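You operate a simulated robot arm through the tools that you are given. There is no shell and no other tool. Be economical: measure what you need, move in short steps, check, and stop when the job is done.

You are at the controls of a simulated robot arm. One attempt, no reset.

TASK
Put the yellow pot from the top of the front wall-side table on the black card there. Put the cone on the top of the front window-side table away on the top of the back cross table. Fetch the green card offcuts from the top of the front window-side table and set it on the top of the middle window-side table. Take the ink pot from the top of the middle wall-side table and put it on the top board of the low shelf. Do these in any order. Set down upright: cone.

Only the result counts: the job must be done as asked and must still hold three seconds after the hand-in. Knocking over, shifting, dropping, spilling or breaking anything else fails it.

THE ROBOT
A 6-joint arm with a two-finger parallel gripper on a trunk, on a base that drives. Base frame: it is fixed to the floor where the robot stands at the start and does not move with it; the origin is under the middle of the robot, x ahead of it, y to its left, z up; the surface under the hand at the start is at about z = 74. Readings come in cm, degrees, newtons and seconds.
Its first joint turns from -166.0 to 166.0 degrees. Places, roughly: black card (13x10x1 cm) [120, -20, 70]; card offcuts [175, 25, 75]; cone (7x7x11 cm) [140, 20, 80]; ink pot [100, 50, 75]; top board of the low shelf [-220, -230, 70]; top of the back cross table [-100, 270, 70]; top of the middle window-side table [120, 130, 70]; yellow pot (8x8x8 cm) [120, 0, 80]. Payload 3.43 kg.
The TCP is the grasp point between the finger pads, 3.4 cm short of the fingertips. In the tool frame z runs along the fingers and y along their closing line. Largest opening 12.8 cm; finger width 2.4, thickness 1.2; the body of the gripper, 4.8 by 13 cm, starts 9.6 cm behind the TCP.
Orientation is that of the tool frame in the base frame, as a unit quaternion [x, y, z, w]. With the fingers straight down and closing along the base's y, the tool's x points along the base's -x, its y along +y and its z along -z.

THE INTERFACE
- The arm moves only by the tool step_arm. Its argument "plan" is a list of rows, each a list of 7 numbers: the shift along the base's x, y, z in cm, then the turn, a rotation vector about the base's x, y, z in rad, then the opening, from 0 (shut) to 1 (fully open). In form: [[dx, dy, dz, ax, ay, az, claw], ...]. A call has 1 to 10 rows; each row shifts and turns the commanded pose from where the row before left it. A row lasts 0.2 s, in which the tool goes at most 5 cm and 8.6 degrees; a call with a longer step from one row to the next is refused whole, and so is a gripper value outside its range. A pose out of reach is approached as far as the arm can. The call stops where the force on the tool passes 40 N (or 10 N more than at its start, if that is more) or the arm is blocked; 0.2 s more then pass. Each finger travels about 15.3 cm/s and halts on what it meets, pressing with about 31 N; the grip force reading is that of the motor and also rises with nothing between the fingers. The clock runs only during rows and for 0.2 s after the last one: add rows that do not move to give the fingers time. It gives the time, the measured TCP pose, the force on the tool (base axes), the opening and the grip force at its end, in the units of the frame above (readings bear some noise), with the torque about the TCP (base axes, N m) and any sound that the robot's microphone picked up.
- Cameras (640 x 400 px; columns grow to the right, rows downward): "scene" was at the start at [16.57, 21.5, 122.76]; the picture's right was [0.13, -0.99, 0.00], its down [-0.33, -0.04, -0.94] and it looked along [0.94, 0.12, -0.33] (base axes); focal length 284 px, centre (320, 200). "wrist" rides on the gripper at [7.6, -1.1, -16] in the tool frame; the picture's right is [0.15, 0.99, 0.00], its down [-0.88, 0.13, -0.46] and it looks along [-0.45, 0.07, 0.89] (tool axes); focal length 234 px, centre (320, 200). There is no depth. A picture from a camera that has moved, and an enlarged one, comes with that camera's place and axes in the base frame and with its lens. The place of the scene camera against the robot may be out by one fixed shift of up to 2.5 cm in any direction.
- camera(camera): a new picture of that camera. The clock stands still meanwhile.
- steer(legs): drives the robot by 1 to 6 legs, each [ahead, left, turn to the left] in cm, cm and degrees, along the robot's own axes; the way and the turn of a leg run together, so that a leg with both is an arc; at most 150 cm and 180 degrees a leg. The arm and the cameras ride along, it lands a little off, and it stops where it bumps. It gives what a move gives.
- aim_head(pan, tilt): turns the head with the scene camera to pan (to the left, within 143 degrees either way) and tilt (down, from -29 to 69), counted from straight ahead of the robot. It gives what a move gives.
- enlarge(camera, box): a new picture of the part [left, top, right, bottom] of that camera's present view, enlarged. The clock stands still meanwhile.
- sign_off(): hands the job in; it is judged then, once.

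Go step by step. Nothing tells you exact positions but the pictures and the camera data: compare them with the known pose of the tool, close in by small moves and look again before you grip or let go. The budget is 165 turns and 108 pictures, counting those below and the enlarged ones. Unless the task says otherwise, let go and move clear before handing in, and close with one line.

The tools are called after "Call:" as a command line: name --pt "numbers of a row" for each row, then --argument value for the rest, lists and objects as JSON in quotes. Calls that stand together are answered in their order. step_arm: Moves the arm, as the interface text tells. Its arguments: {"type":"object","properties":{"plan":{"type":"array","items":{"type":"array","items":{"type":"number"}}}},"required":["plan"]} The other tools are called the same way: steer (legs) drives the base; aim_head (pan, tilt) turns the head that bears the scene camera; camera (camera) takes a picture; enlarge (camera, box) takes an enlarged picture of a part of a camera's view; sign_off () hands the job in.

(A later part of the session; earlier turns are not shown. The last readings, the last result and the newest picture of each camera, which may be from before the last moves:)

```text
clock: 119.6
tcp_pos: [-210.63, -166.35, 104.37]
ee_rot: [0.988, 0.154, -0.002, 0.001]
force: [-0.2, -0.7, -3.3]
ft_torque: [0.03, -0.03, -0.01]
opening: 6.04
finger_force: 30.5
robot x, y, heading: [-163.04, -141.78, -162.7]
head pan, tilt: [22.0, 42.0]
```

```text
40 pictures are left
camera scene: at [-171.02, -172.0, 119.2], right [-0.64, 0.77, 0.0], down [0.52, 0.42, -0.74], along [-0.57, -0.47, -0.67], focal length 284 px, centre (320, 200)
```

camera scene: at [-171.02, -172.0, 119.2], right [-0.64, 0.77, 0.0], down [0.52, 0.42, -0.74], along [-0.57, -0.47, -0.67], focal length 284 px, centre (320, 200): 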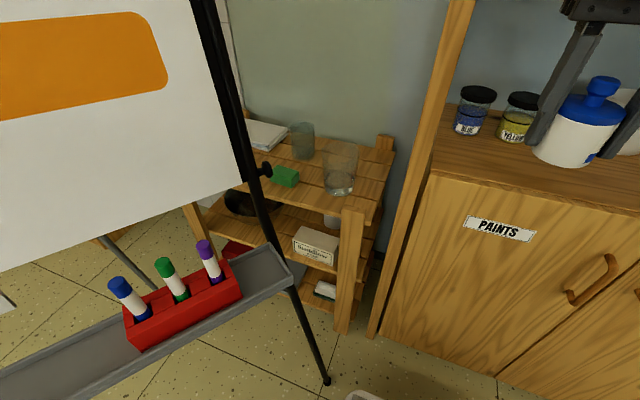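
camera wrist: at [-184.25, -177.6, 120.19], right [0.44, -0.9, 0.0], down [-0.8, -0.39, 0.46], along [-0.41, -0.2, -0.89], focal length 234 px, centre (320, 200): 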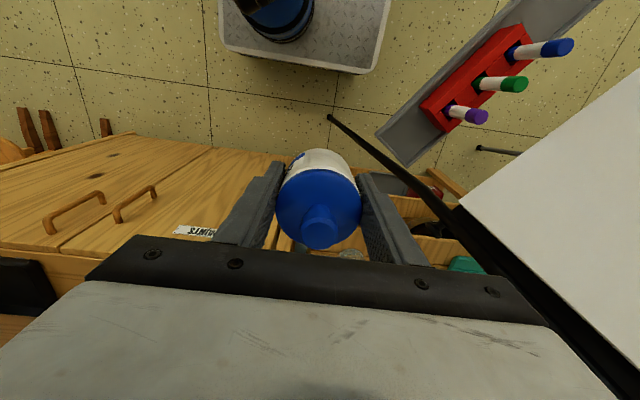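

A clear view now. I'll set the ink pot at about (−214.5, −214.5), passing midway between post and easel leg.

Call:
step_arm --pt "0.72 -4.74 0 0 0 0 0.4" --pt "0.72 -4.74 0 0 0 0 0.4" --pt "0.72 -4.74 0 0 0 0 0.4" --pt "0.72 -4.74 0 0 0 0 0.4" --pt "0.72 -4.74 0 0 0 0 0.4" --pt "-1.2 -3.5 0 0 0 0 0.4" --pt "-1.2 -3.5 0 0 0 0 0.4" --pt "0 0 0 0 0 0 0.4"

Call:
camera --camera "scene"

```text
clock: 121.4
tcp_pos: [-209.42, -197.03, 104.48]
ee_rot: [0.988, 0.154, -0.003, 0.001]
force: [-0.2, 0.7, -3.7]
ft_torque: [-0.01, -0.01, 0.02]
opening: 6.03
finger_force: 30.8
robot x, y, heading: [-163.07, -141.79, -162.6]
head pan, tilt: [22.0, 42.0]
```

```text
39 pictures are left
camera scene: at [-171.01, -172.01, 119.2], right [-0.64, 0.77, 0.0], down [0.52, 0.43, -0.74], along [-0.57, -0.47, -0.67], focal length 284 px, centre (320, 200)
```

scene: 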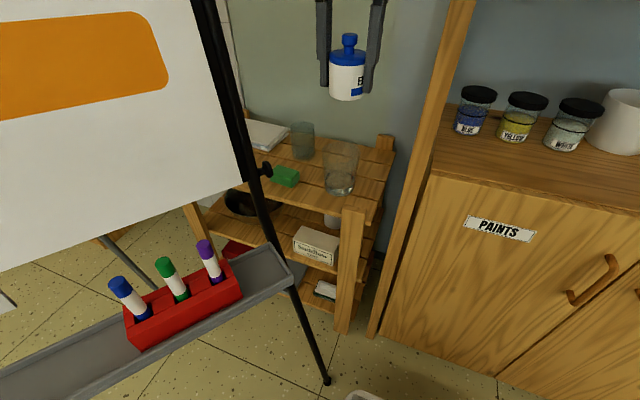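

Call:
step_arm --pt "-1.28 -4.38 0 0 0 0 0.4" --pt "-1.28 -4.38 0 0 0 0 0.4" --pt "-1.28 -4.38 0 0 0 0 0.4" --pt "-1.28 -4.38 0 0 0 0 0.4" --pt "0 0 -4 0 0 0 0.4" --pt "0 0 -4 0 0 0 0.4" --pt "0 0 0 0 0 0 0.4"

Call:
camera --camera "wrist"

Call:
enlarge --camera "scene" --box '[200, 60, 424, 200]'

```text
clock: 123.0
tcp_pos: [-214.91, -214.86, 96.22]
ee_rot: [0.988, 0.154, -0.002, 0.0]
force: [-0.3, 0.8, -3.0]
ft_torque: [0.03, -0.04, 0.0]
opening: 5.99
finger_force: 31.3
robot x, y, heading: [-162.87, -141.49, -162.5]
head pan, tilt: [22.0, 42.0]
```

```text
38 pictures are left
camera wrist: at [-207.96, -211.49, 112.13], right [0.44, -0.9, 0.0], down [-0.8, -0.39, 0.46], along [-0.41, -0.2, -0.89], focal length 234 px, centre (320, 200)
```

wrist: 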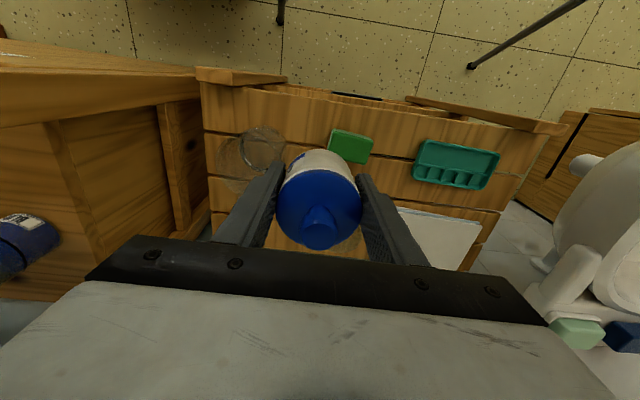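

```text
2.86 times, centred on (312, 130) of scene
camera zoom: at [-171.02, -172.03, 119.2], right [-0.64, 0.77, 0.0], down [0.52, 0.43, -0.74], along [-0.57, -0.47, -0.67], focal length 810 px, centre (343, 400)
```

zoom: 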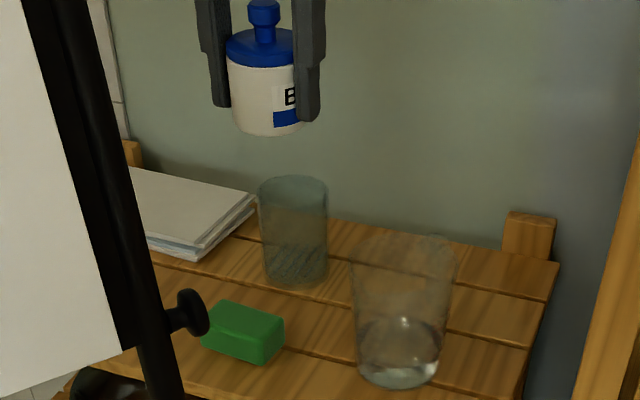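

The wrist view refines things: glass base at (−223, −206), sponge at (−215.5, −221.5). I'll shift 2.4 cm toward +y and descend partway.

Call:
step_arm --pt "-0.6 2.3 0 0 0 0 0.4" --pt "0 0 -4 0 0 0 0.4" --pt "0 0 -4 0 0 0 0.4" --pt "0 0 -4 0 0 0 0.4" --pt "0 0 -4 0 0 0 0.4" --pt "0 0 -4 0 0 0 0.4" --pt "0 0 0 0 0 0 0.4"

Call:
camera --camera "wrist"

Call:
enlarge --camera "scene" --box '[200, 90, 424, 230]'

```text
clock: 124.6
tcp_pos: [-215.33, -212.36, 76.17]
ee_rot: [0.988, 0.154, -0.003, 0.001]
force: [0.9, 0.0, -3.4]
ft_torque: [0.03, -0.01, 0.0]
opening: 6.04
finger_force: 31.0
robot x, y, heading: [-162.89, -141.35, -162.5]
head pan, tilt: [22.0, 42.0]
```

```text
36 pictures are left
camera wrist: at [-208.35, -209.03, 92.06], right [0.44, -0.9, 0.0], down [-0.8, -0.39, 0.46], along [-0.41, -0.2, -0.89], focal length 234 px, centre (320, 200)
```

wrist: 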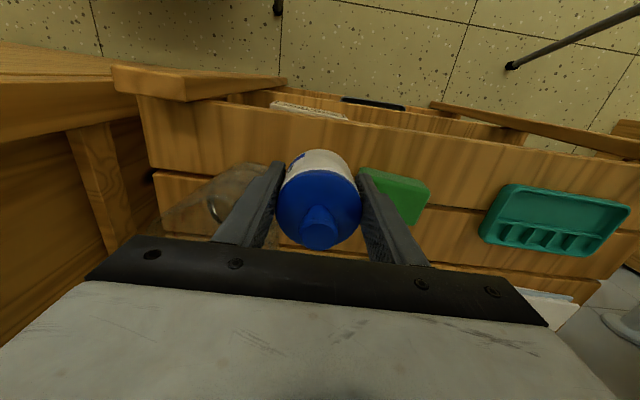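

```text
2.86 times, centred on (312, 160) of scene
camera zoom: at [-171.02, -172.02, 119.2], right [-0.64, 0.77, 0.0], down [0.52, 0.43, -0.74], along [-0.57, -0.47, -0.67], focal length 810 px, centre (343, 314)
```

zoom: 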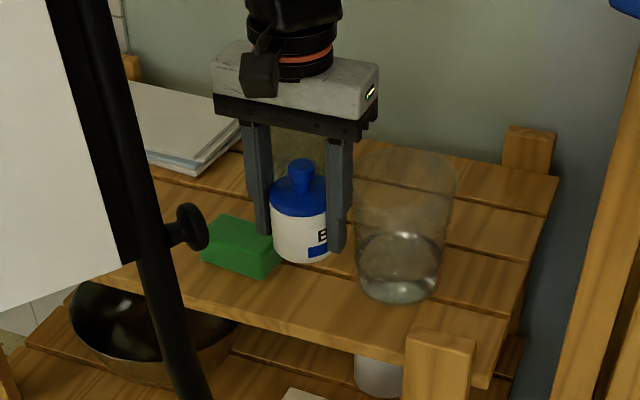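

The left finger would come close to the sponge's corner, so I'll shift about 1 cm toward +y and creep down to contact.

Call:
step_arm --pt "0.42 0.95 0 0 0 0 0.4" --pt "0 0 -1.5 0 0 0 0.4" --pt "0 0 -1.2 0 0 0 0.4" --pt "0 0 -0.8 0 0 0 0.4" --pt "0 0 0 0 0 0 0.4"

Call:
enlarge --camera "scene" --box '[250, 120, 378, 200]'

```text
clock: 125.8
tcp_pos: [-214.82, -211.41, 72.79]
ee_rot: [0.988, 0.154, -0.003, 0.001]
force: [-0.8, 0.6, -2.9]
ft_torque: [-0.01, 0.01, 0.0]
opening: 6.0
finger_force: 31.1
robot x, y, heading: [-162.78, -141.46, -162.7]
head pan, tilt: [22.0, 42.0]
```

```text
5.00 times, centred on (314, 160) of scene
camera zoom: at [-171.02, -172.02, 119.2], right [-0.64, 0.77, 0.0], down [0.52, 0.43, -0.74], along [-0.57, -0.47, -0.67], focal length 1418 px, centre (350, 400)
```

zoom: 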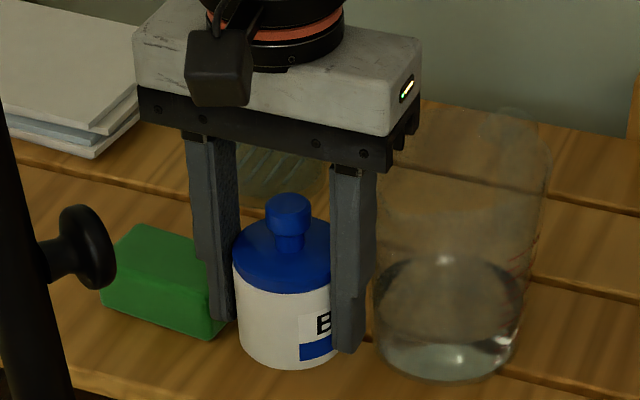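

Clearances look fine: both fingers pass in front of the sponge and glass. I'll creep down to contact.

Call:
step_arm --pt "0 0 -0.8 0 0 0 0.4" --pt "0 0 -0.5 0 0 0 0.4" --pt "0 0 -0.3 0 0 0 0.4" --pt "0 0 -0.2 0 0 0 0.4" --pt "0 0 0 0 0 0 0.4"

Call:
enlarge --camera "scene" --box '[250, 130, 378, 210]'

```text
clock: 127.0
tcp_pos: [-214.92, -211.53, 70.94]
ee_rot: [0.988, 0.154, -0.003, 0.001]
force: [0.0, -0.8, -2.4]
ft_torque: [-0.02, 0.01, 0.02]
opening: 6.03
finger_force: 30.4
robot x, y, heading: [-162.96, -141.59, -162.3]
head pan, tilt: [22.0, 42.0]
```

```text
5.00 times, centred on (314, 170) of scene
camera zoom: at [-171.02, -172.02, 119.2], right [-0.64, 0.77, 0.0], down [0.52, 0.43, -0.74], along [-0.57, -0.47, -0.67], focal length 1418 px, centre (350, 350)
```

zoom: 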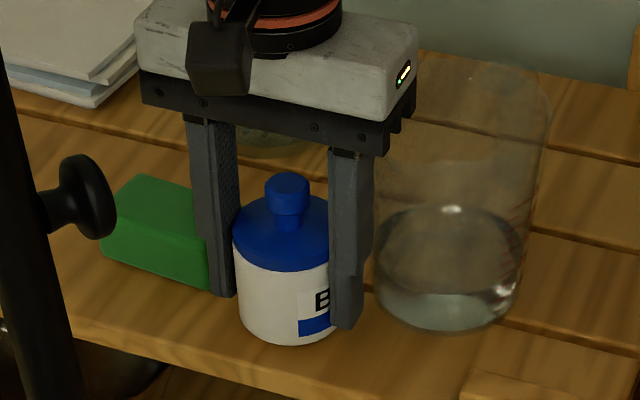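

Call:
step_arm --pt "0 0 -0.2 0 0 0 0.4" --pt "0 0 -0.2 0 0 0 0.4" --pt "0 0 -0.2 0 0 0 0.4" --pt "0 0 0 0 0 0 0.4"

```text
clock: 128.0
tcp_pos: [-214.73, -211.37, 70.38]
ee_rot: [0.988, 0.153, -0.003, 0.001]
force: [-0.2, -0.6, -3.1]
ft_torque: [0.02, 0.01, -0.01]
opening: 6.0
finger_force: 30.7
robot x, y, heading: [-163.07, -141.62, -162.5]
head pan, tilt: [22.0, 42.0]
```

Call:
step_arm --pt "0 0 -0.2 0 0 0 0.4" --pt "0 0 -0.2 0 0 0 0.4" --pt "0 0 -0.15 0 0 0 0.4" --pt "0 0 0 0 0 0 0.4"

Call:
enlarge --camera "scene" --box '[250, 130, 378, 210]'

```text
clock: 129.0
tcp_pos: [-214.75, -211.3, 69.96]
ee_rot: [0.988, 0.154, -0.002, 0.0]
force: [1.7, 1.2, 5.0]
ft_torque: [-0.11, -0.17, 0.05]
opening: 6.02
finger_force: 31.2
robot x, y, heading: [-162.9, -141.51, -162.6]
head pan, tilt: [22.0, 42.0]
```

```text
5.00 times, centred on (314, 170) of scene
camera zoom: at [-171.0, -171.99, 119.21], right [-0.64, 0.77, 0.0], down [0.52, 0.43, -0.74], along [-0.57, -0.47, -0.67], focal length 1418 px, centre (350, 350)
```

zoom: 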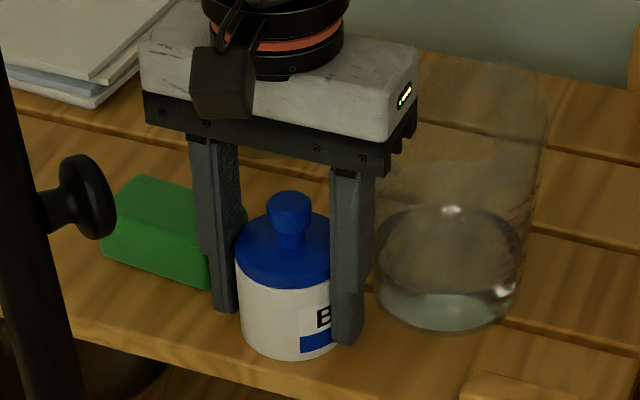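

The bottle is down. I'll open slightly, rise straight up, then check.

Call:
step_arm --pt "0 0 0 0 0 0 0.5" --pt "0 0 0 0 0 0 0.55" --pt "0 0 0 0 0 0 0.55" --pt "0 0 2 0 0 0 0.55" --pt "0 0 4 0 0 0 0.55" --pt "0 0 4.5 0 0 0 0.55" --pt "0 0 4.8 0 0 0 0.55" --pt "0 0 4.8 0 0 0 0.55" --pt "0 0 4.8 0 0 0 0.55" --pt "0 0 4.8 0 0 0 0.55"

Call:
enlarge --camera "scene" --box '[200, 100, 392, 220]'

```text
clock: 131.2
tcp_pos: [-214.82, -211.23, 99.74]
ee_rot: [0.988, 0.154, -0.003, 0.0]
force: [0.2, 0.3, 0.5]
ft_torque: [-0.01, 0.0, -0.01]
opening: 7.04
finger_force: 0.1
robot x, y, heading: [-162.94, -141.72, -162.6]
head pan, tilt: [22.0, 42.0]
```

```text
3.33 times, centred on (296, 160) of scene
camera zoom: at [-171.02, -172.01, 119.2], right [-0.64, 0.77, 0.0], down [0.52, 0.43, -0.74], along [-0.57, -0.47, -0.67], focal length 946 px, centre (400, 333)
```

zoom: 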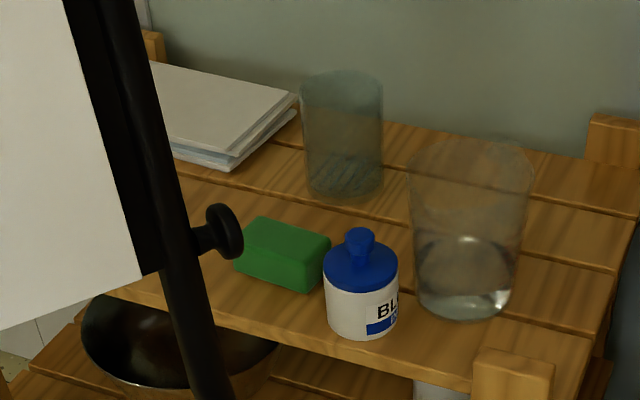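

The ink pot is placed and nothing moved. I'll retrace the arm out, then head for the window side around the front end of the tables.

Call:
step_arm --pt "1.28 4.38 1 0 0 0 0.55" --pt "1.28 4.2 1 0 0 0 0.55" --pt "1.28 4.2 1 0 0 0 0.55" --pt "1.28 4.2 1 0 0 0 0.55" --pt "1.2 4 0 0 0 0 0.55" --pt "-0.7 4.6 0 0 0 0 0.55" --pt "-0.7 4.6 0 0 0 0 0.55" --pt "-0.7 4.6 0 0 0 0 0.55" --pt "-0.7 4.6 0 0 0 0 0.55" --pt "-0.7 4.6 0 0 0 0 0.55"

Call:
steer --legs '[[-50, 0, 0], [0, 0, 180], [90, -62, 0]]'

Call:
aim_head --pan 0 --tilt 22

Call:
camera --camera "scene"

```text
clock: 133.4
tcp_pos: [-211.88, -167.38, 103.39]
ee_rot: [0.988, 0.154, -0.002, -0.001]
force: [-0.5, 0.6, 0.2]
ft_torque: [0.04, -0.02, -0.02]
opening: 7.07
finger_force: 0.0
robot x, y, heading: [-162.54, -141.54, -162.6]
head pan, tilt: [22.0, 42.0]
```

```text
clock: 149.0
tcp_pos: [39.17, -127.62, 103.48]
ee_rot: [-0.175, 0.985, 0.0, 0.002]
force: [0.1, 0.1, 0.4]
ft_torque: [0.02, 0.03, 0.02]
opening: 7.03
finger_force: 0.1
robot x, y, heading: [-8.6, -155.26, 20.2]
head pan, tilt: [22.0, 42.0]
```

```text
clock: 149.9
tcp_pos: [39.19, -127.59, 103.52]
ee_rot: [-0.176, 0.984, 0.001, 0.003]
force: [0.1, -0.7, -0.4]
ft_torque: [-0.01, -0.02, -0.02]
opening: 7.03
finger_force: 0.0
robot x, y, heading: [-8.57, -155.62, 20.1]
head pan, tilt: [0.0, 22.0]
```

```text
30 pictures are left
camera scene: at [-0.56, -130.62, 122.31], right [0.34, -0.94, 0.0], down [-0.35, -0.13, -0.93], along [0.87, 0.32, -0.38], focal length 284 px, centre (320, 200)
```

scene: 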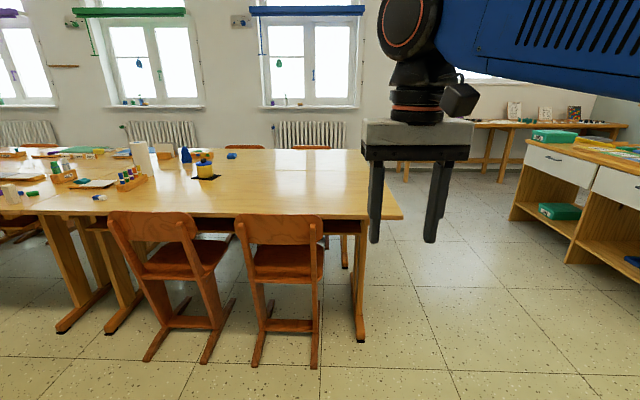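

The passage around the right end of the tables is clear and the window corridor is wide. I'll drive around the end.

Call:
steer --legs '[[0, -52, -2.2], [150, 0, 0], [150, 0, 0]]'

Call:
aim_head --pan 75 --tilt 25

Call:
camera --camera "scene"

```text
clock: 154.3
tcp_pos: [65.77, -170.38, 103.5]
ee_rot: [-0.148, 0.989, -0.001, 0.001]
force: [0.3, 0.3, -0.1]
ft_torque: [0.01, 0.03, 0.0]
opening: 7.05
finger_force: 0.0
robot x, y, heading: [16.24, -195.36, 16.9]
head pan, tilt: [0.0, 22.0]
stopped in leg 2: the robot was blocked; the commanded pose is now the measured one
```

```text
clock: 155.8
tcp_pos: [65.75, -170.35, 103.36]
ee_rot: [-0.149, 0.989, -0.001, 0.001]
force: [-0.2, 0.4, 0.1]
ft_torque: [0.0, -0.01, 0.01]
opening: 7.02
finger_force: 0.1
robot x, y, heading: [16.21, -195.7, 16.8]
head pan, tilt: [75.0, 25.0]
```

```text
29 pictures are left
camera scene: at [16.78, -164.78, 121.83], right [1.0, 0.03, 0.0], down [0.01, -0.42, -0.91], along [-0.03, 0.91, -0.42], focal length 284 px, centre (320, 200)
```

scene: 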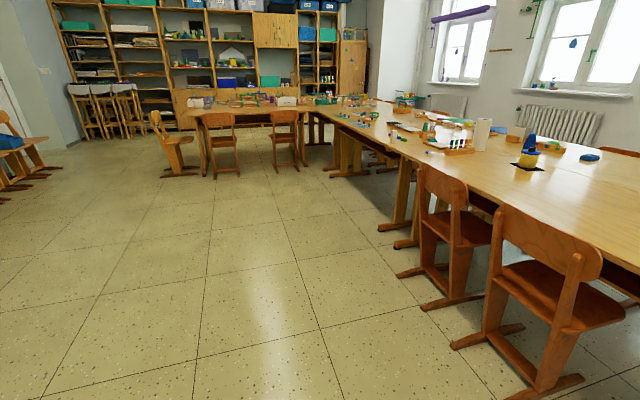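

Blocked after about 11 cm, probably by the white plinth on my right. I'll look there.

Call:
aim_head --pan -55 --tilt 45

Call:
camera --camera "scene"

```text
clock: 157.9
tcp_pos: [65.8, -170.35, 103.35]
ee_rot: [-0.149, 0.989, -0.001, 0.002]
force: [-0.2, -0.4, -0.3]
ft_torque: [-0.01, 0.03, -0.02]
opening: 7.03
finger_force: 0.1
robot x, y, heading: [16.43, -195.28, 16.9]
head pan, tilt: [-55.0, 45.0]
```

```text
28 pictures are left
camera scene: at [23.47, -179.0, 118.77], right [-0.62, -0.79, 0.0], down [-0.56, 0.44, -0.71], along [0.56, -0.44, -0.71], focal length 284 px, centre (320, 200)
```

scene: 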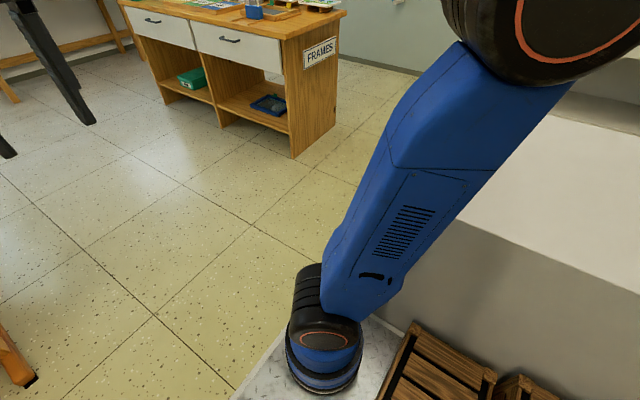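

The plinth is right alongside on my right. I'll slip left, pass it, then swing wide of the table end.

Call:
steer --legs '[[0, 9, 1.2], [75, 0, 0], [0, -24, 0], [150, 0, 0], [60, 0, 0]]'

Call:
aim_head --pan 80 --tilt 22

Call:
camera --camera "scene"

```text
clock: 173.9
tcp_pos: [340.33, -105.74, 103.47]
ee_rot: [-0.131, 0.991, 0.001, 0.002]
force: [0.1, 0.1, 0.3]
ft_torque: [0.0, -0.01, -0.02]
opening: 7.05
finger_force: 0.1
robot x, y, heading: [290.23, -129.1, 14.9]
head pan, tilt: [-55.0, 45.0]
```

```text
clock: 176.0
tcp_pos: [340.21, -105.76, 103.5]
ee_rot: [-0.13, 0.991, -0.001, 0.002]
force: [0.5, 0.2, -0.5]
ft_torque: [-0.03, -0.02, 0.01]
opening: 7.03
finger_force: 0.1
robot x, y, heading: [290.2, -129.19, 14.6]
head pan, tilt: [80.0, 22.0]
```

```text
27 pictures are left
camera scene: at [290.82, -98.41, 122.31], right [1.0, 0.08, 0.0], down [0.03, -0.37, -0.93], along [-0.08, 0.92, -0.37], focal length 284 px, centre (320, 200)
```

scene: 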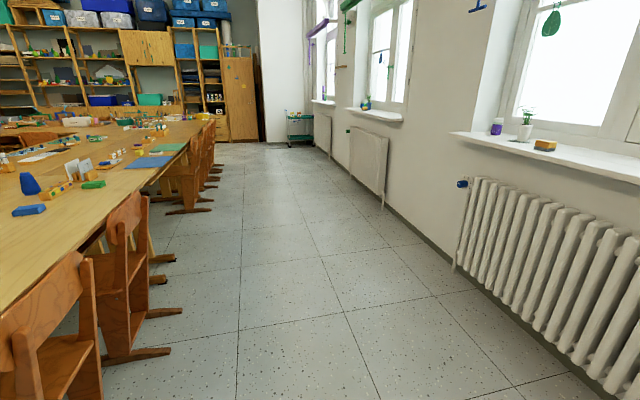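

The window corridor is clear. I'll straighten, strafe along it to the seam between the table pairs, and turn to face the tables.

Call:
steer --legs '[[12, 0, 3.2], [0, 150, 0], [0, 72, 0], [0, 0, 180]]'

Call:
aim_head --pan 0 --tilt 38

Call:
camera --camera "scene"

```text
clock: 195.2
tcp_pos: [182.61, 62.55, 103.34]
ee_rot: [0.99, 0.139, -0.002, -0.001]
force: [-0.2, -0.2, 0.1]
ft_torque: [0.01, 0.04, -0.01]
opening: 7.04
finger_force: 0.1
robot x, y, heading: [232.75, 86.78, -164.2]
head pan, tilt: [80.0, 22.0]
```

```text
clock: 196.7
tcp_pos: [182.7, 62.41, 103.39]
ee_rot: [0.99, 0.14, -0.002, 0.0]
force: [-0.1, 0.0, 0.0]
ft_torque: [-0.02, -0.01, 0.0]
opening: 7.05
finger_force: 0.0
robot x, y, heading: [232.53, 86.71, -164.1]
head pan, tilt: [0.0, 38.0]
```

```text
26 pictures are left
camera scene: at [221.71, 59.43, 119.8], right [-0.27, 0.96, 0.0], down [0.59, 0.17, -0.79], along [-0.76, -0.22, -0.62], focal length 284 px, centre (320, 200)
```

scene: 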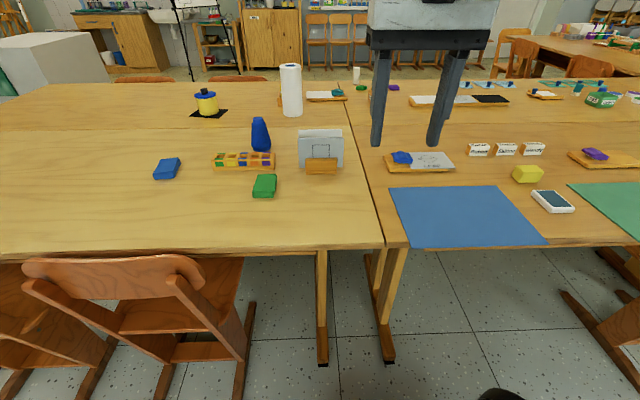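

From here the blue cone, green offcuts and their neighbours are clearly visible. I'll move 13 cm closer and bring the hand above the offcuts.

Call:
steer --legs '[[13, 0, 2]]'

Call:
step_arm --pt "0 -4 0 0 0 0 1" --pt "0 -4 0 0 0 0 1" --pt "0 -4 0 0 0 0 1" --pt "0 -4 0 0 0 0 1" --pt "0 -4 0 0 0 0 1" --pt "0 -4 0 0 0 0 1" --pt "0 -4 0 0 0 0 1" --pt "0 -3 0 0 0 0 1" --pt "0 0 0 0 0 0 1"

Call:
camera --camera "wrist"

Call:
enlarge --camera "scene" --box '[180, 100, 372, 220]'

```text
clock: 198.0
tcp_pos: [171.32, 56.71, 103.43]
ee_rot: [0.987, 0.159, -0.001, -0.002]
force: [1.0, -0.4, -0.3]
ft_torque: [-0.04, -0.02, 0.0]
opening: 7.06
finger_force: 0.0
robot x, y, heading: [219.81, 83.03, -162.1]
head pan, tilt: [0.0, 38.0]
```

```text
clock: 200.0
tcp_pos: [171.17, 25.84, 103.18]
ee_rot: [0.987, 0.16, -0.002, -0.001]
force: [0.3, 0.3, 0.6]
ft_torque: [-0.01, 0.03, 0.01]
opening: 12.8
finger_force: 0.0
robot x, y, heading: [220.19, 83.34, -161.9]
head pan, tilt: [0.0, 38.0]
```

```text
25 pictures are left
camera wrist: at [178.08, 29.19, 119.11], right [0.45, -0.89, 0.0], down [-0.79, -0.4, 0.46], along [-0.41, -0.2, -0.89], focal length 234 px, centre (320, 200)
```

wrist: 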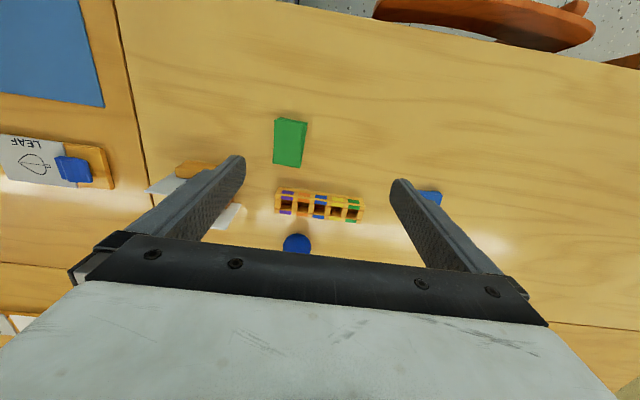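

```text
3.33 times, centred on (276, 160) of scene
camera zoom: at [210.41, 55.3, 119.79], right [-0.31, 0.95, 0.0], down [0.59, 0.19, -0.79], along [-0.75, -0.24, -0.62], focal length 946 px, centre (467, 333)
```

zoom: 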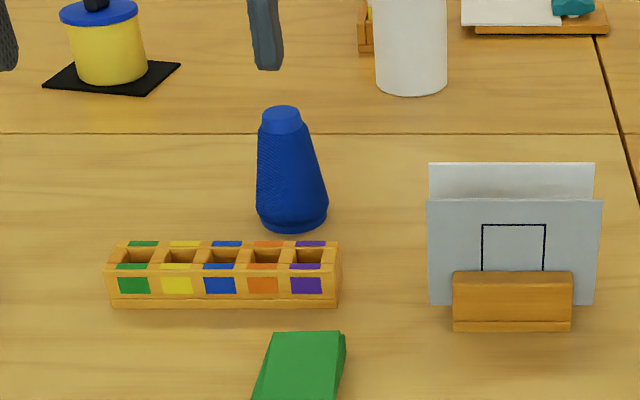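

The green block's centre is at (166.2, 29.9), aligned with my gripper and about 5.7 cm wide. Going over it and down.

Call:
step_arm --pt "-2.5 2.05 -2 0 0 0 1" --pt "-2.5 2.05 -3 0 0 0 1" --pt "0 0 -4.5 0 0 0 1" --pt "0 0 -4.5 0 0 0 1" --pt "0 0 -4 0 0 0 1" --pt "0 0 0 0 0 0 1"

Call:
camera --camera "wrist"

```text
clock: 201.4
tcp_pos: [166.16, 29.99, 85.4]
ee_rot: [0.987, 0.159, -0.002, 0.0]
force: [0.4, -0.6, -0.3]
ft_torque: [-0.01, 0.0, -0.01]
opening: 12.79
finger_force: 0.2
robot x, y, heading: [219.86, 83.28, -161.8]
head pan, tilt: [0.0, 38.0]
```

```text
23 pictures are left
camera wrist: at [173.14, 33.36, 101.31], right [0.45, -0.89, 0.0], down [-0.79, -0.4, 0.46], along [-0.41, -0.2, -0.89], focal length 234 px, centre (320, 200)
```

wrist: 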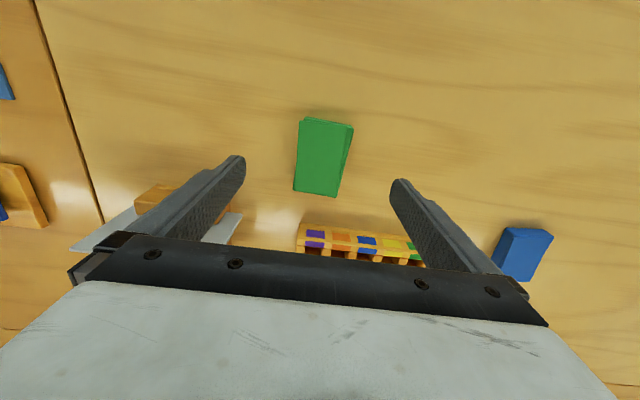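

Aligned, with clearance to the card stand. Descend and grip.

Call:
step_arm --pt "0 0 -3.5 0 0 0 1" --pt "0 0 -3 0 0 0 1" --pt "0 0 -0.9 0 0 0 1" --pt "0 0 0 0 0 0 0.75" --pt "0 0 0 0 0 0 0.5" --pt "0 0 0 0 0 0 0.35" --pt "0 0 0 0 0 0 0.35" --pt "0 0 0 0 0 0 0.35"

Call:
step_arm --pt "0 0 2 0 0 0 0.35" --pt "0 0 4 0 0 0 0.35" --pt "0 0 0 0 0 0 0.35"

Call:
camera --camera "wrist"

Call:
camera --camera "scene"

```text
clock: 203.2
tcp_pos: [166.48, 29.9, 77.89]
ee_rot: [0.987, 0.159, -0.002, 0.0]
force: [1.1, 0.2, -1.2]
ft_torque: [0.03, 0.02, -0.03]
opening: 5.42
finger_force: 31.1
robot x, y, heading: [220.1, 83.16, -161.6]
head pan, tilt: [0.0, 38.0]
```

```text
clock: 204.0
tcp_pos: [166.57, 29.88, 84.17]
ee_rot: [0.987, 0.159, -0.001, -0.001]
force: [1.1, 0.1, 0.5]
ft_torque: [0.0, 0.0, 0.02]
opening: 5.4
finger_force: 31.5
robot x, y, heading: [219.7, 82.86, -162.0]
head pan, tilt: [0.0, 38.0]
```

```text
22 pictures are left
camera wrist: at [173.51, 33.27, 100.04], right [0.45, -0.89, 0.0], down [-0.79, -0.4, 0.46], along [-0.41, -0.2, -0.89], focal length 234 px, centre (320, 200)
```

wrist: 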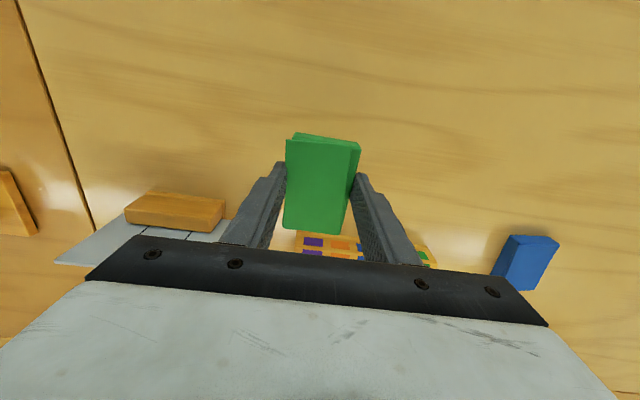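

```text
21 pictures are left
camera scene: at [210.41, 55.3, 119.79], right [-0.31, 0.95, 0.0], down [0.59, 0.19, -0.79], along [-0.75, -0.24, -0.62], focal length 284 px, centre (320, 200)
```

scene: 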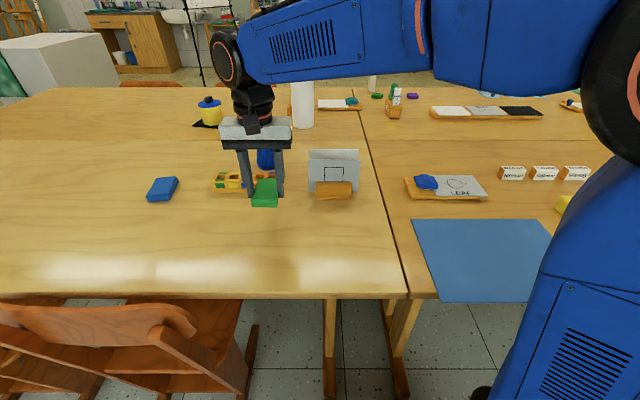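

The offcuts are in hand. The bare area behind the LEAF board on the middle window-side table, about (123.8, 65.5), is free; I'll carry them there.

Call:
step_arm --pt "0 0 4.5 0 0 0 0.35" --pt "0 0 4.5 0 0 0 0.35" --pt "0 0 4.5 0 0 0 0.35" --pt "-3.56 2.97 0 0 0 0 0.35" --pt "-3.56 2.97 0 0 0 0 0.35" --pt "-3.56 2.97 0 0 0 0 0.35" --pt "-3.56 2.97 0 0 0 0 0.35" --pt "-3.56 2.97 0 0 0 0 0.35" --pt "-3.56 2.97 0 0 0 0 0.35" --pt "-3.56 2.97 0 0 0 0 0.35"

Call:
step_arm --pt "-3.56 2.97 0 0 0 0 0.35" --pt "-3.56 2.97 0 0 0 0 0.35" --pt "-3.56 2.97 0 0 0 0 0.35" --pt "-3.56 2.97 0 0 0 0 0.35" --pt "-3.56 2.97 0 0 0 0 0.35" --pt "0 0 -4 0 0 0 0.35" --pt "0 0 -4 0 0 0 0.35" --pt "0 0 0 0 0 0 0.35"

Call:
camera --camera "wrist"

```text
clock: 206.2
tcp_pos: [141.39, 50.75, 97.6]
ee_rot: [0.987, 0.158, -0.003, 0.0]
force: [0.6, -0.1, 0.0]
ft_torque: [0.02, 0.04, -0.01]
opening: 5.38
finger_force: 30.9
robot x, y, heading: [220.23, 83.24, -161.8]
head pan, tilt: [0.0, 38.0]
```

```text
clock: 208.0
tcp_pos: [123.43, 65.56, 89.12]
ee_rot: [0.987, 0.159, -0.001, 0.0]
force: [-0.7, -0.5, -0.4]
ft_torque: [-0.03, -0.01, 0.01]
opening: 5.35
finger_force: 30.6
robot x, y, heading: [220.05, 83.15, -162.1]
head pan, tilt: [0.0, 38.0]
```

```text
20 pictures are left
camera wrist: at [130.35, 68.94, 104.97], right [0.45, -0.89, 0.0], down [-0.79, -0.4, 0.46], along [-0.41, -0.2, -0.89], focal length 234 px, centre (320, 200)
```

wrist: 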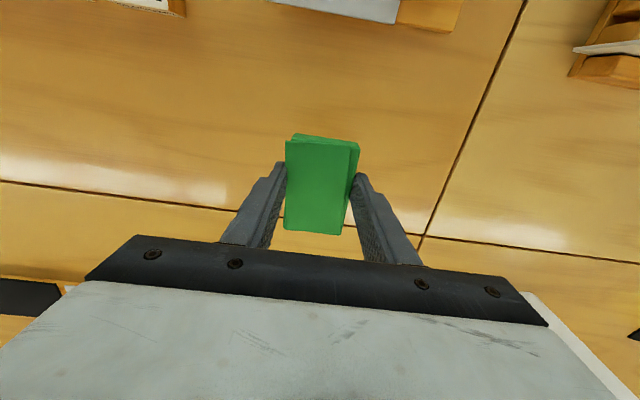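

The spot is bare wood, well on this table's side of the seam. Lowering and releasing.

Call:
step_arm --pt "0 0 -4 0 0 0 0.35" --pt "0 0 -4 0 0 0 0.35" --pt "0 0 -2.5 0 0 0 0.35" --pt "0 0 -0.5 0 0 0 0.35" --pt "0 0 -0.15 0 0 0 0.35" --pt "0 0 0 0 0 0 0.35"

Call:
step_arm --pt "0 0 0 0 0 0 0.45" --pt "0 0 0 0 0 0 0.65" --pt "0 0 0 0 0 0 0.65" --pt "0 0 3 0 0 0 0.65" --pt "0 0 4.5 0 0 0 0.8" --pt "0 0 4.5 0 0 0 1" --pt "0 0 4.5 0 0 0 1" --pt "0 0 4.5 0 0 0 1" --pt "0 0 4.5 0 0 0 1"

Call:
camera --camera "scene"

```text
clock: 209.4
tcp_pos: [123.7, 65.48, 78.29]
ee_rot: [0.987, 0.159, -0.002, 0.0]
force: [-0.8, 1.2, -0.9]
ft_torque: [-0.01, 0.0, 0.0]
opening: 5.35
finger_force: 30.8
robot x, y, heading: [220.13, 83.02, -161.7]
head pan, tilt: [0.0, 38.0]
```

```text
clock: 211.4
tcp_pos: [123.81, 65.12, 103.98]
ee_rot: [0.987, 0.158, -0.002, -0.002]
force: [-0.2, 0.3, 0.3]
ft_torque: [0.01, -0.01, 0.01]
opening: 12.81
finger_force: 0.0
robot x, y, heading: [220.16, 82.9, -161.9]
head pan, tilt: [0.0, 38.0]
```

```text
19 pictures are left
camera scene: at [210.4, 55.3, 119.8], right [-0.31, 0.95, 0.0], down [0.59, 0.19, -0.79], along [-0.75, -0.24, -0.62], focal length 284 px, centre (320, 200)
```

scene: 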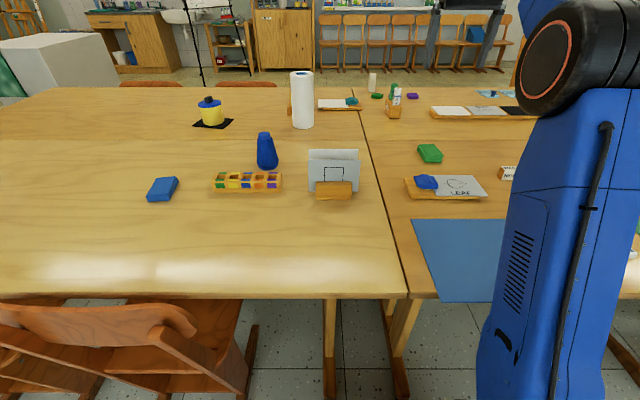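

The offcuts are placed. Now I'll move over the cone, at about (144.5, 15).

Call:
step_arm --pt "1.73 -4.19 0 0 0 0 1" --pt "1.73 -4.19 0 0 0 0 1" --pt "1.73 -4.19 0 0 0 0 1" --pt "1.73 -4.19 0 0 0 0 1" --pt "1.73 -4.19 0 0 0 0 1" --pt "1.73 -4.19 0 0 0 0 1" --pt "1.73 -4.19 0 0 0 0 1" --pt "1.73 -4.19 0 0 0 0 1" --pt "1.73 -4.19 0 0 0 0 1" --pt "1.73 -4.19 0 0 0 0 1"

Call:
step_arm --pt "1.73 -4.19 0 0 0 0 1" --pt "1.73 -4.19 0 0 0 0 1" --pt "0 0 -4 0 0 0 1" --pt "0 0 0 0 0 0 1"

Call:
camera --camera "wrist"

```text
clock: 213.6
tcp_pos: [140.91, 23.44, 103.96]
ee_rot: [0.987, 0.158, -0.002, 0.0]
force: [-0.3, 0.5, 0.6]
ft_torque: [-0.06, 0.0, -0.01]
opening: 12.8
finger_force: 0.0
robot x, y, heading: [220.12, 83.28, -161.9]
head pan, tilt: [0.0, 38.0]
```

```text
clock: 214.6
tcp_pos: [144.98, 16.0, 98.31]
ee_rot: [0.987, 0.158, -0.001, 0.0]
force: [0.9, 0.3, 0.2]
ft_torque: [0.02, -0.02, 0.0]
opening: 12.79
finger_force: 0.1
out of reach, approached as far as the arm can: row 2
robot x, y, heading: [219.81, 83.33, -161.9]
head pan, tilt: [0.0, 38.0]
```

```text
18 pictures are left
camera wrist: at [151.92, 19.34, 114.22], right [0.45, -0.89, 0.0], down [-0.79, -0.4, 0.46], along [-0.41, -0.2, -0.89], focal length 234 px, centre (320, 200)
```

wrist: 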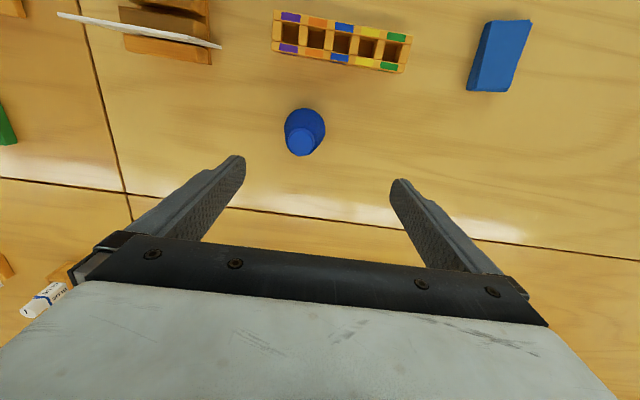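

The cone stands at (144.7, 18.6). I'll centre over it and descend.

Call:
step_arm --pt "-0.1 1.3 -1 0 0 0 1" --pt "-0.2 1.3 -3 0 0 0 1" --pt "0 0 -4 0 0 0 1" --pt "0 0 0 0 0 0 1"

Call:
camera --camera "wrist"

```text
clock: 215.6
tcp_pos: [144.83, 18.68, 90.85]
ee_rot: [0.987, 0.158, -0.002, 0.0]
force: [-0.3, 0.2, 1.1]
ft_torque: [0.0, 0.03, -0.01]
opening: 12.81
finger_force: 0.1
robot x, y, heading: [219.69, 83.06, -161.8]
head pan, tilt: [0.0, 38.0]
```

```text
17 pictures are left
camera wrist: at [151.77, 21.96, 106.68], right [0.45, -0.89, 0.0], down [-0.79, -0.4, 0.46], along [-0.41, -0.2, -0.89], focal length 234 px, centre (320, 200)
```

wrist: 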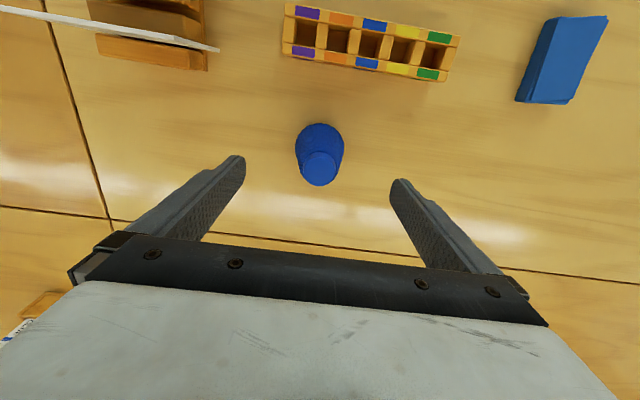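

Centred. Down, grip and lift.

Call:
step_arm --pt "0 0 -4 0 0 0 1" --pt "0 0 -4 0 0 0 1" --pt "0 0 -4 0 0 0 1" --pt "0 0 -0.7 0 0 0 0.9" --pt "0 0 0 0 0 0 0.6" --pt "0 0 0 0 0 0 0.35" --pt "0 0 0 0 0 0 0.3" --pt "0 0 0 0 0 0 0.3"

Call:
step_arm --pt "0 0 1 0 0 0 0.3" --pt "0 0 3 0 0 0 0.3" --pt "0 0 0 0 0 0 0.3"

Call:
enlarge --camera "scene" --box '[180, 90, 372, 210]'

```text
clock: 217.4
tcp_pos: [144.7, 18.86, 78.1]
ee_rot: [0.987, 0.16, -0.003, -0.002]
force: [-1.1, 0.7, -0.2]
ft_torque: [-0.03, -0.01, 0.0]
opening: 6.3
finger_force: 30.9
robot x, y, heading: [220.62, 83.34, -161.8]
head pan, tilt: [0.0, 38.0]
```

```text
clock: 218.2
tcp_pos: [144.58, 18.72, 81.96]
ee_rot: [0.987, 0.159, -0.002, 0.0]
force: [0.3, 0.3, -1.7]
ft_torque: [0.03, 0.01, -0.02]
opening: 6.32
finger_force: 31.5
robot x, y, heading: [220.07, 82.85, -162.0]
head pan, tilt: [0.0, 38.0]
```

```text
3.33 times, centred on (276, 150) of scene
camera zoom: at [210.4, 55.29, 119.79], right [-0.31, 0.95, 0.0], down [0.59, 0.19, -0.79], along [-0.75, -0.24, -0.62], focal length 946 px, centre (467, 367)
```

zoom: 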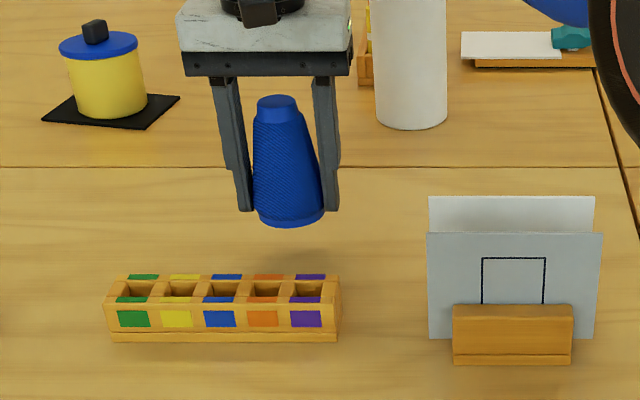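

The cone is held upright. I'll raise and retract it, back off from the table, and look toward the back of the room.

Call:
step_arm --pt "0 0 4.5 0 0 0 0.3" --pt "0 0 4.5 0 0 0 0.3" --pt "1 2 3.5 0 0 0 0.3" --pt "2.3 4.2 1 0 0 0 0.3" --pt "2.3 4.2 1 0 0 0 0.3" --pt "2.3 4.2 1 0 0 0 0.3" --pt "2.3 4.2 1 0 0 0 0.3" --pt "2.3 4.2 1 0 0 0 0.3" --pt "2.3 4.2 1 0 0 0 0.3" --pt "2.3 4.2 1 0 0 0 0.3"

Call:
step_arm --pt "2.3 4.2 1 0 0 0 0.3" --pt "2.3 4.2 0 0 0 0 0.3" --pt "2.3 4.2 0 0 0 0 0.3" --pt "0 0 0 0 0 0 0.3"

Call:
steer --legs '[[-35, 0, 0]]'

Call:
aim_head --pan -72 --tilt 18

Call:
camera --camera "scene"

```text
clock: 220.4
tcp_pos: [161.63, 49.81, 101.56]
ee_rot: [0.987, 0.16, -0.001, -0.002]
force: [-0.2, -0.3, -1.4]
ft_torque: [0.05, -0.1, -0.02]
opening: 6.3
finger_force: 31.0
robot x, y, heading: [219.98, 82.89, -161.8]
head pan, tilt: [0.0, 38.0]
```

```text
clock: 221.4
tcp_pos: [168.93, 62.38, 102.64]
ee_rot: [0.987, 0.159, -0.002, -0.001]
force: [0.7, -0.3, -1.5]
ft_torque: [0.02, -0.01, 0.01]
opening: 6.31
finger_force: 30.9
robot x, y, heading: [219.94, 83.34, -161.8]
head pan, tilt: [0.0, 38.0]
```

```text
clock: 223.6
tcp_pos: [202.09, 73.35, 102.64]
ee_rot: [0.988, 0.157, -0.002, -0.001]
force: [0.0, -0.2, -1.8]
ft_torque: [0.04, 0.0, 0.02]
opening: 6.3
finger_force: 31.4
robot x, y, heading: [253.54, 93.99, -162.0]
head pan, tilt: [0.0, 38.0]
```

```text
clock: 225.1
tcp_pos: [202.1, 73.4, 102.59]
ee_rot: [0.988, 0.158, -0.001, -0.001]
force: [0.0, -0.4, -1.6]
ft_torque: [0.03, -0.01, 0.03]
opening: 6.3
finger_force: 31.0
robot x, y, heading: [253.82, 94.18, -162.3]
head pan, tilt: [-72.0, 18.0]
```

```text
15 pictures are left
camera scene: at [246.42, 76.39, 122.96], right [0.81, 0.59, 0.0], down [0.18, -0.25, -0.95], along [-0.56, 0.77, -0.31], focal length 284 px, centre (320, 200)
```

scene: 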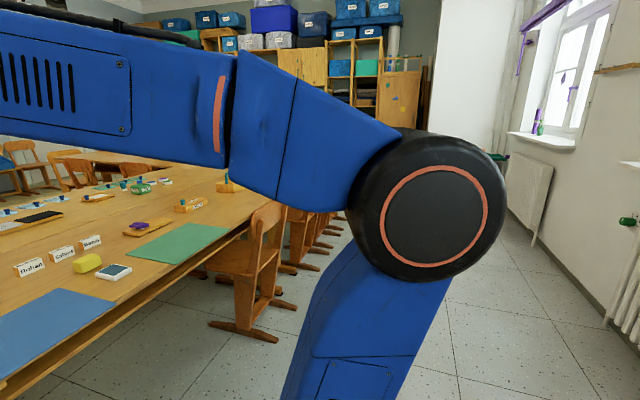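

The window row continues right to the back, so access is from the wall side. I'll retrace my route around the front end of the tables.

Call:
steer --legs '[[0, 150, 0], [0, 66, 0]]'

```text
clock: 235.7
tcp_pos: [268.08, -131.31, 102.66]
ee_rot: [0.986, 0.165, -0.002, -0.001]
force: [-0.2, -0.5, -1.3]
ft_torque: [0.01, 0.02, 0.0]
opening: 6.28
finger_force: 31.3
robot x, y, heading: [318.77, -109.73, -161.0]
head pan, tilt: [-72.0, 18.0]
```

Call:
steer --legs '[[0, 0, -1.1], [150, 0, 0], [72, 0, 0]]'

```text
clock: 247.0
tcp_pos: [55.74, -197.34, 102.7]
ee_rot: [0.988, 0.153, -0.002, -0.001]
force: [0.6, -0.1, -1.4]
ft_torque: [0.0, -0.03, 0.0]
opening: 6.27
finger_force: 30.9
robot x, y, heading: [107.12, -177.21, -162.8]
head pan, tilt: [-72.0, 18.0]
```

Call:
steer --legs '[[0, -23, 0.7], [55, 0, 0]]'

```text
clock: 251.5
tcp_pos: [-3.65, -194.85, 102.69]
ee_rot: [0.986, 0.167, -0.002, -0.001]
force: [-0.5, -0.2, -1.5]
ft_torque: [0.05, 0.02, 0.0]
opening: 6.25
finger_force: 30.3
robot x, y, heading: [47.1, -173.29, -160.5]
head pan, tilt: [-72.0, 18.0]
```

Call:
steer --legs '[[0, 0, -1.6], [0, -150, 0], [0, -90, 0]]'

Call:
aim_head --pan -60 --tilt 20

Call:
camera --camera "scene"

```text
clock: 263.5
tcp_pos: [-73.7, 33.42, 102.7]
ee_rot: [0.989, 0.149, -0.002, -0.001]
force: [-0.1, 0.1, -1.6]
ft_torque: [-0.01, -0.01, 0.01]
opening: 6.24
finger_force: 30.3
robot x, y, heading: [-21.78, 52.98, -163.2]
head pan, tilt: [-72.0, 18.0]
```

```text
clock: 264.2
tcp_pos: [-73.85, 33.52, 102.76]
ee_rot: [0.989, 0.148, -0.002, -0.001]
force: [0.3, 0.2, -1.9]
ft_torque: [0.01, -0.05, 0.0]
opening: 6.19
finger_force: 31.0
robot x, y, heading: [-21.99, 53.07, -163.1]
head pan, tilt: [-60.0, 20.0]
```

```text
14 pictures are left
camera scene: at [-30.84, 34.45, 122.64], right [0.68, 0.73, 0.0], down [0.25, -0.23, -0.94], along [-0.69, 0.64, -0.34], focal length 284 px, centre (320, 200)
```

scene: 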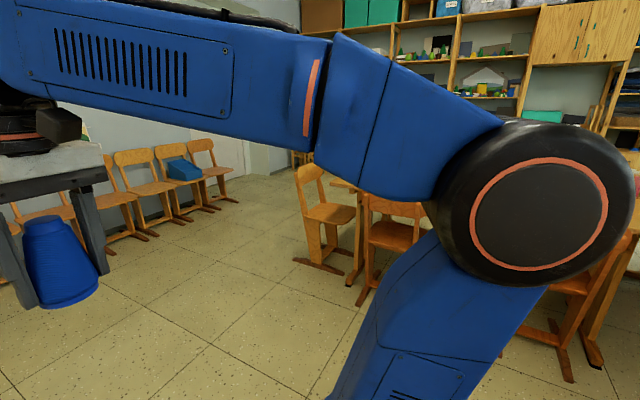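

The cone is still secure. I'll go ahead toward the door-side wall, strafe right past the corner chair, then look at the end of the cross tables.

Call:
steer --legs '[[0, 0, 1], [150, 0, 0], [32, 0, 0], [0, -145, 0]]'

Call:
steer --legs '[[0, 0, -90]]'

Call:
aim_head --pan -35 --tilt 22

Call:
camera --camera "scene"

```text
clock: 280.6
tcp_pos: [-292.28, 113.59, 102.64]
ee_rot: [0.987, 0.161, -0.002, 0.0]
force: [-0.6, -0.9, -1.5]
ft_torque: [-0.04, 0.04, -0.02]
opening: 6.17
finger_force: 31.1
robot x, y, heading: [-241.7, 134.46, -161.8]
head pan, tilt: [-60.0, 20.0]
```

```text
clock: 284.9
tcp_pos: [-260.31, 186.47, 102.57]
ee_rot: [0.801, -0.599, -0.001, -0.002]
force: [-0.1, 0.0, -2.3]
ft_torque: [0.03, -0.02, -0.01]
opening: 6.16
finger_force: 30.9
robot x, y, heading: [-241.21, 134.24, 106.1]
head pan, tilt: [-60.0, 20.0]
```

```text
clock: 285.8
tcp_pos: [-260.23, 186.4, 102.69]
ee_rot: [0.801, -0.599, -0.001, -0.001]
force: [0.5, 0.2, -0.9]
ft_torque: [0.0, 0.03, 0.04]
opening: 6.14
finger_force: 30.8
robot x, y, heading: [-241.18, 134.39, 106.3]
head pan, tilt: [-35.0, 22.0]
```

```text
13 pictures are left
camera scene: at [-262.3, 143.16, 122.31], right [0.95, -0.32, 0.0], down [-0.12, -0.35, -0.93], along [0.3, 0.88, -0.37], focal length 284 px, centre (320, 200)
```

scene: 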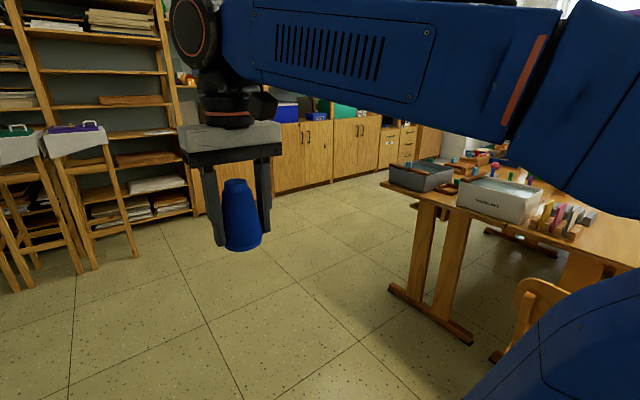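

The back cross table's end spans v≈253–317 with trays near its edge. I'll drive level with it, turn to face it, and look from above for free space.

Call:
steer --legs '[[83, 0, 1], [0, 0, -90], [40, 0, 0]]'

Call:
aim_head --pan -5 --tilt 32

Call:
camera --camera "scene"

```text
clock: 296.1
tcp_pos: [-175.46, 247.58, 102.66]
ee_rot: [-0.166, 0.986, 0.0, 0.002]
force: [1.0, -1.0, -1.0]
ft_torque: [0.01, 0.0, 0.03]
opening: 6.14
finger_force: 31.1
robot x, y, heading: [-226.48, 226.06, 19.2]
head pan, tilt: [-35.0, 22.0]
```

```text
clock: 297.0
tcp_pos: [-175.33, 247.67, 102.69]
ee_rot: [-0.166, 0.986, -0.001, 0.002]
force: [0.5, 0.4, -1.1]
ft_torque: [-0.04, -0.02, -0.03]
opening: 6.12
finger_force: 30.7
robot x, y, heading: [-226.15, 226.34, 18.9]
head pan, tilt: [-5.0, 32.0]
```

```text
12 pictures are left
camera scene: at [-217.86, 250.0, 120.72], right [0.24, -0.97, 0.0], down [-0.51, -0.13, -0.85], along [0.82, 0.2, -0.53], focal length 284 px, centre (320, 200)
```

scene: 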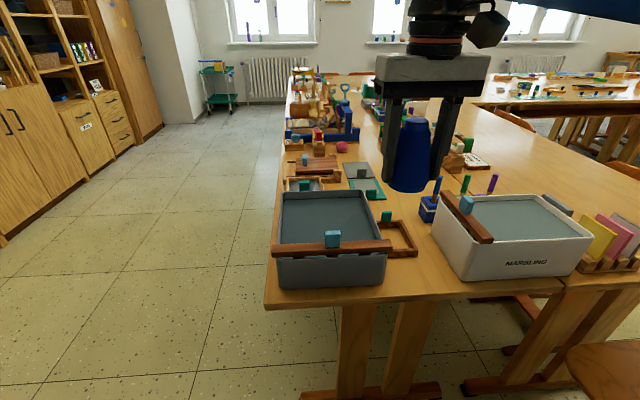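

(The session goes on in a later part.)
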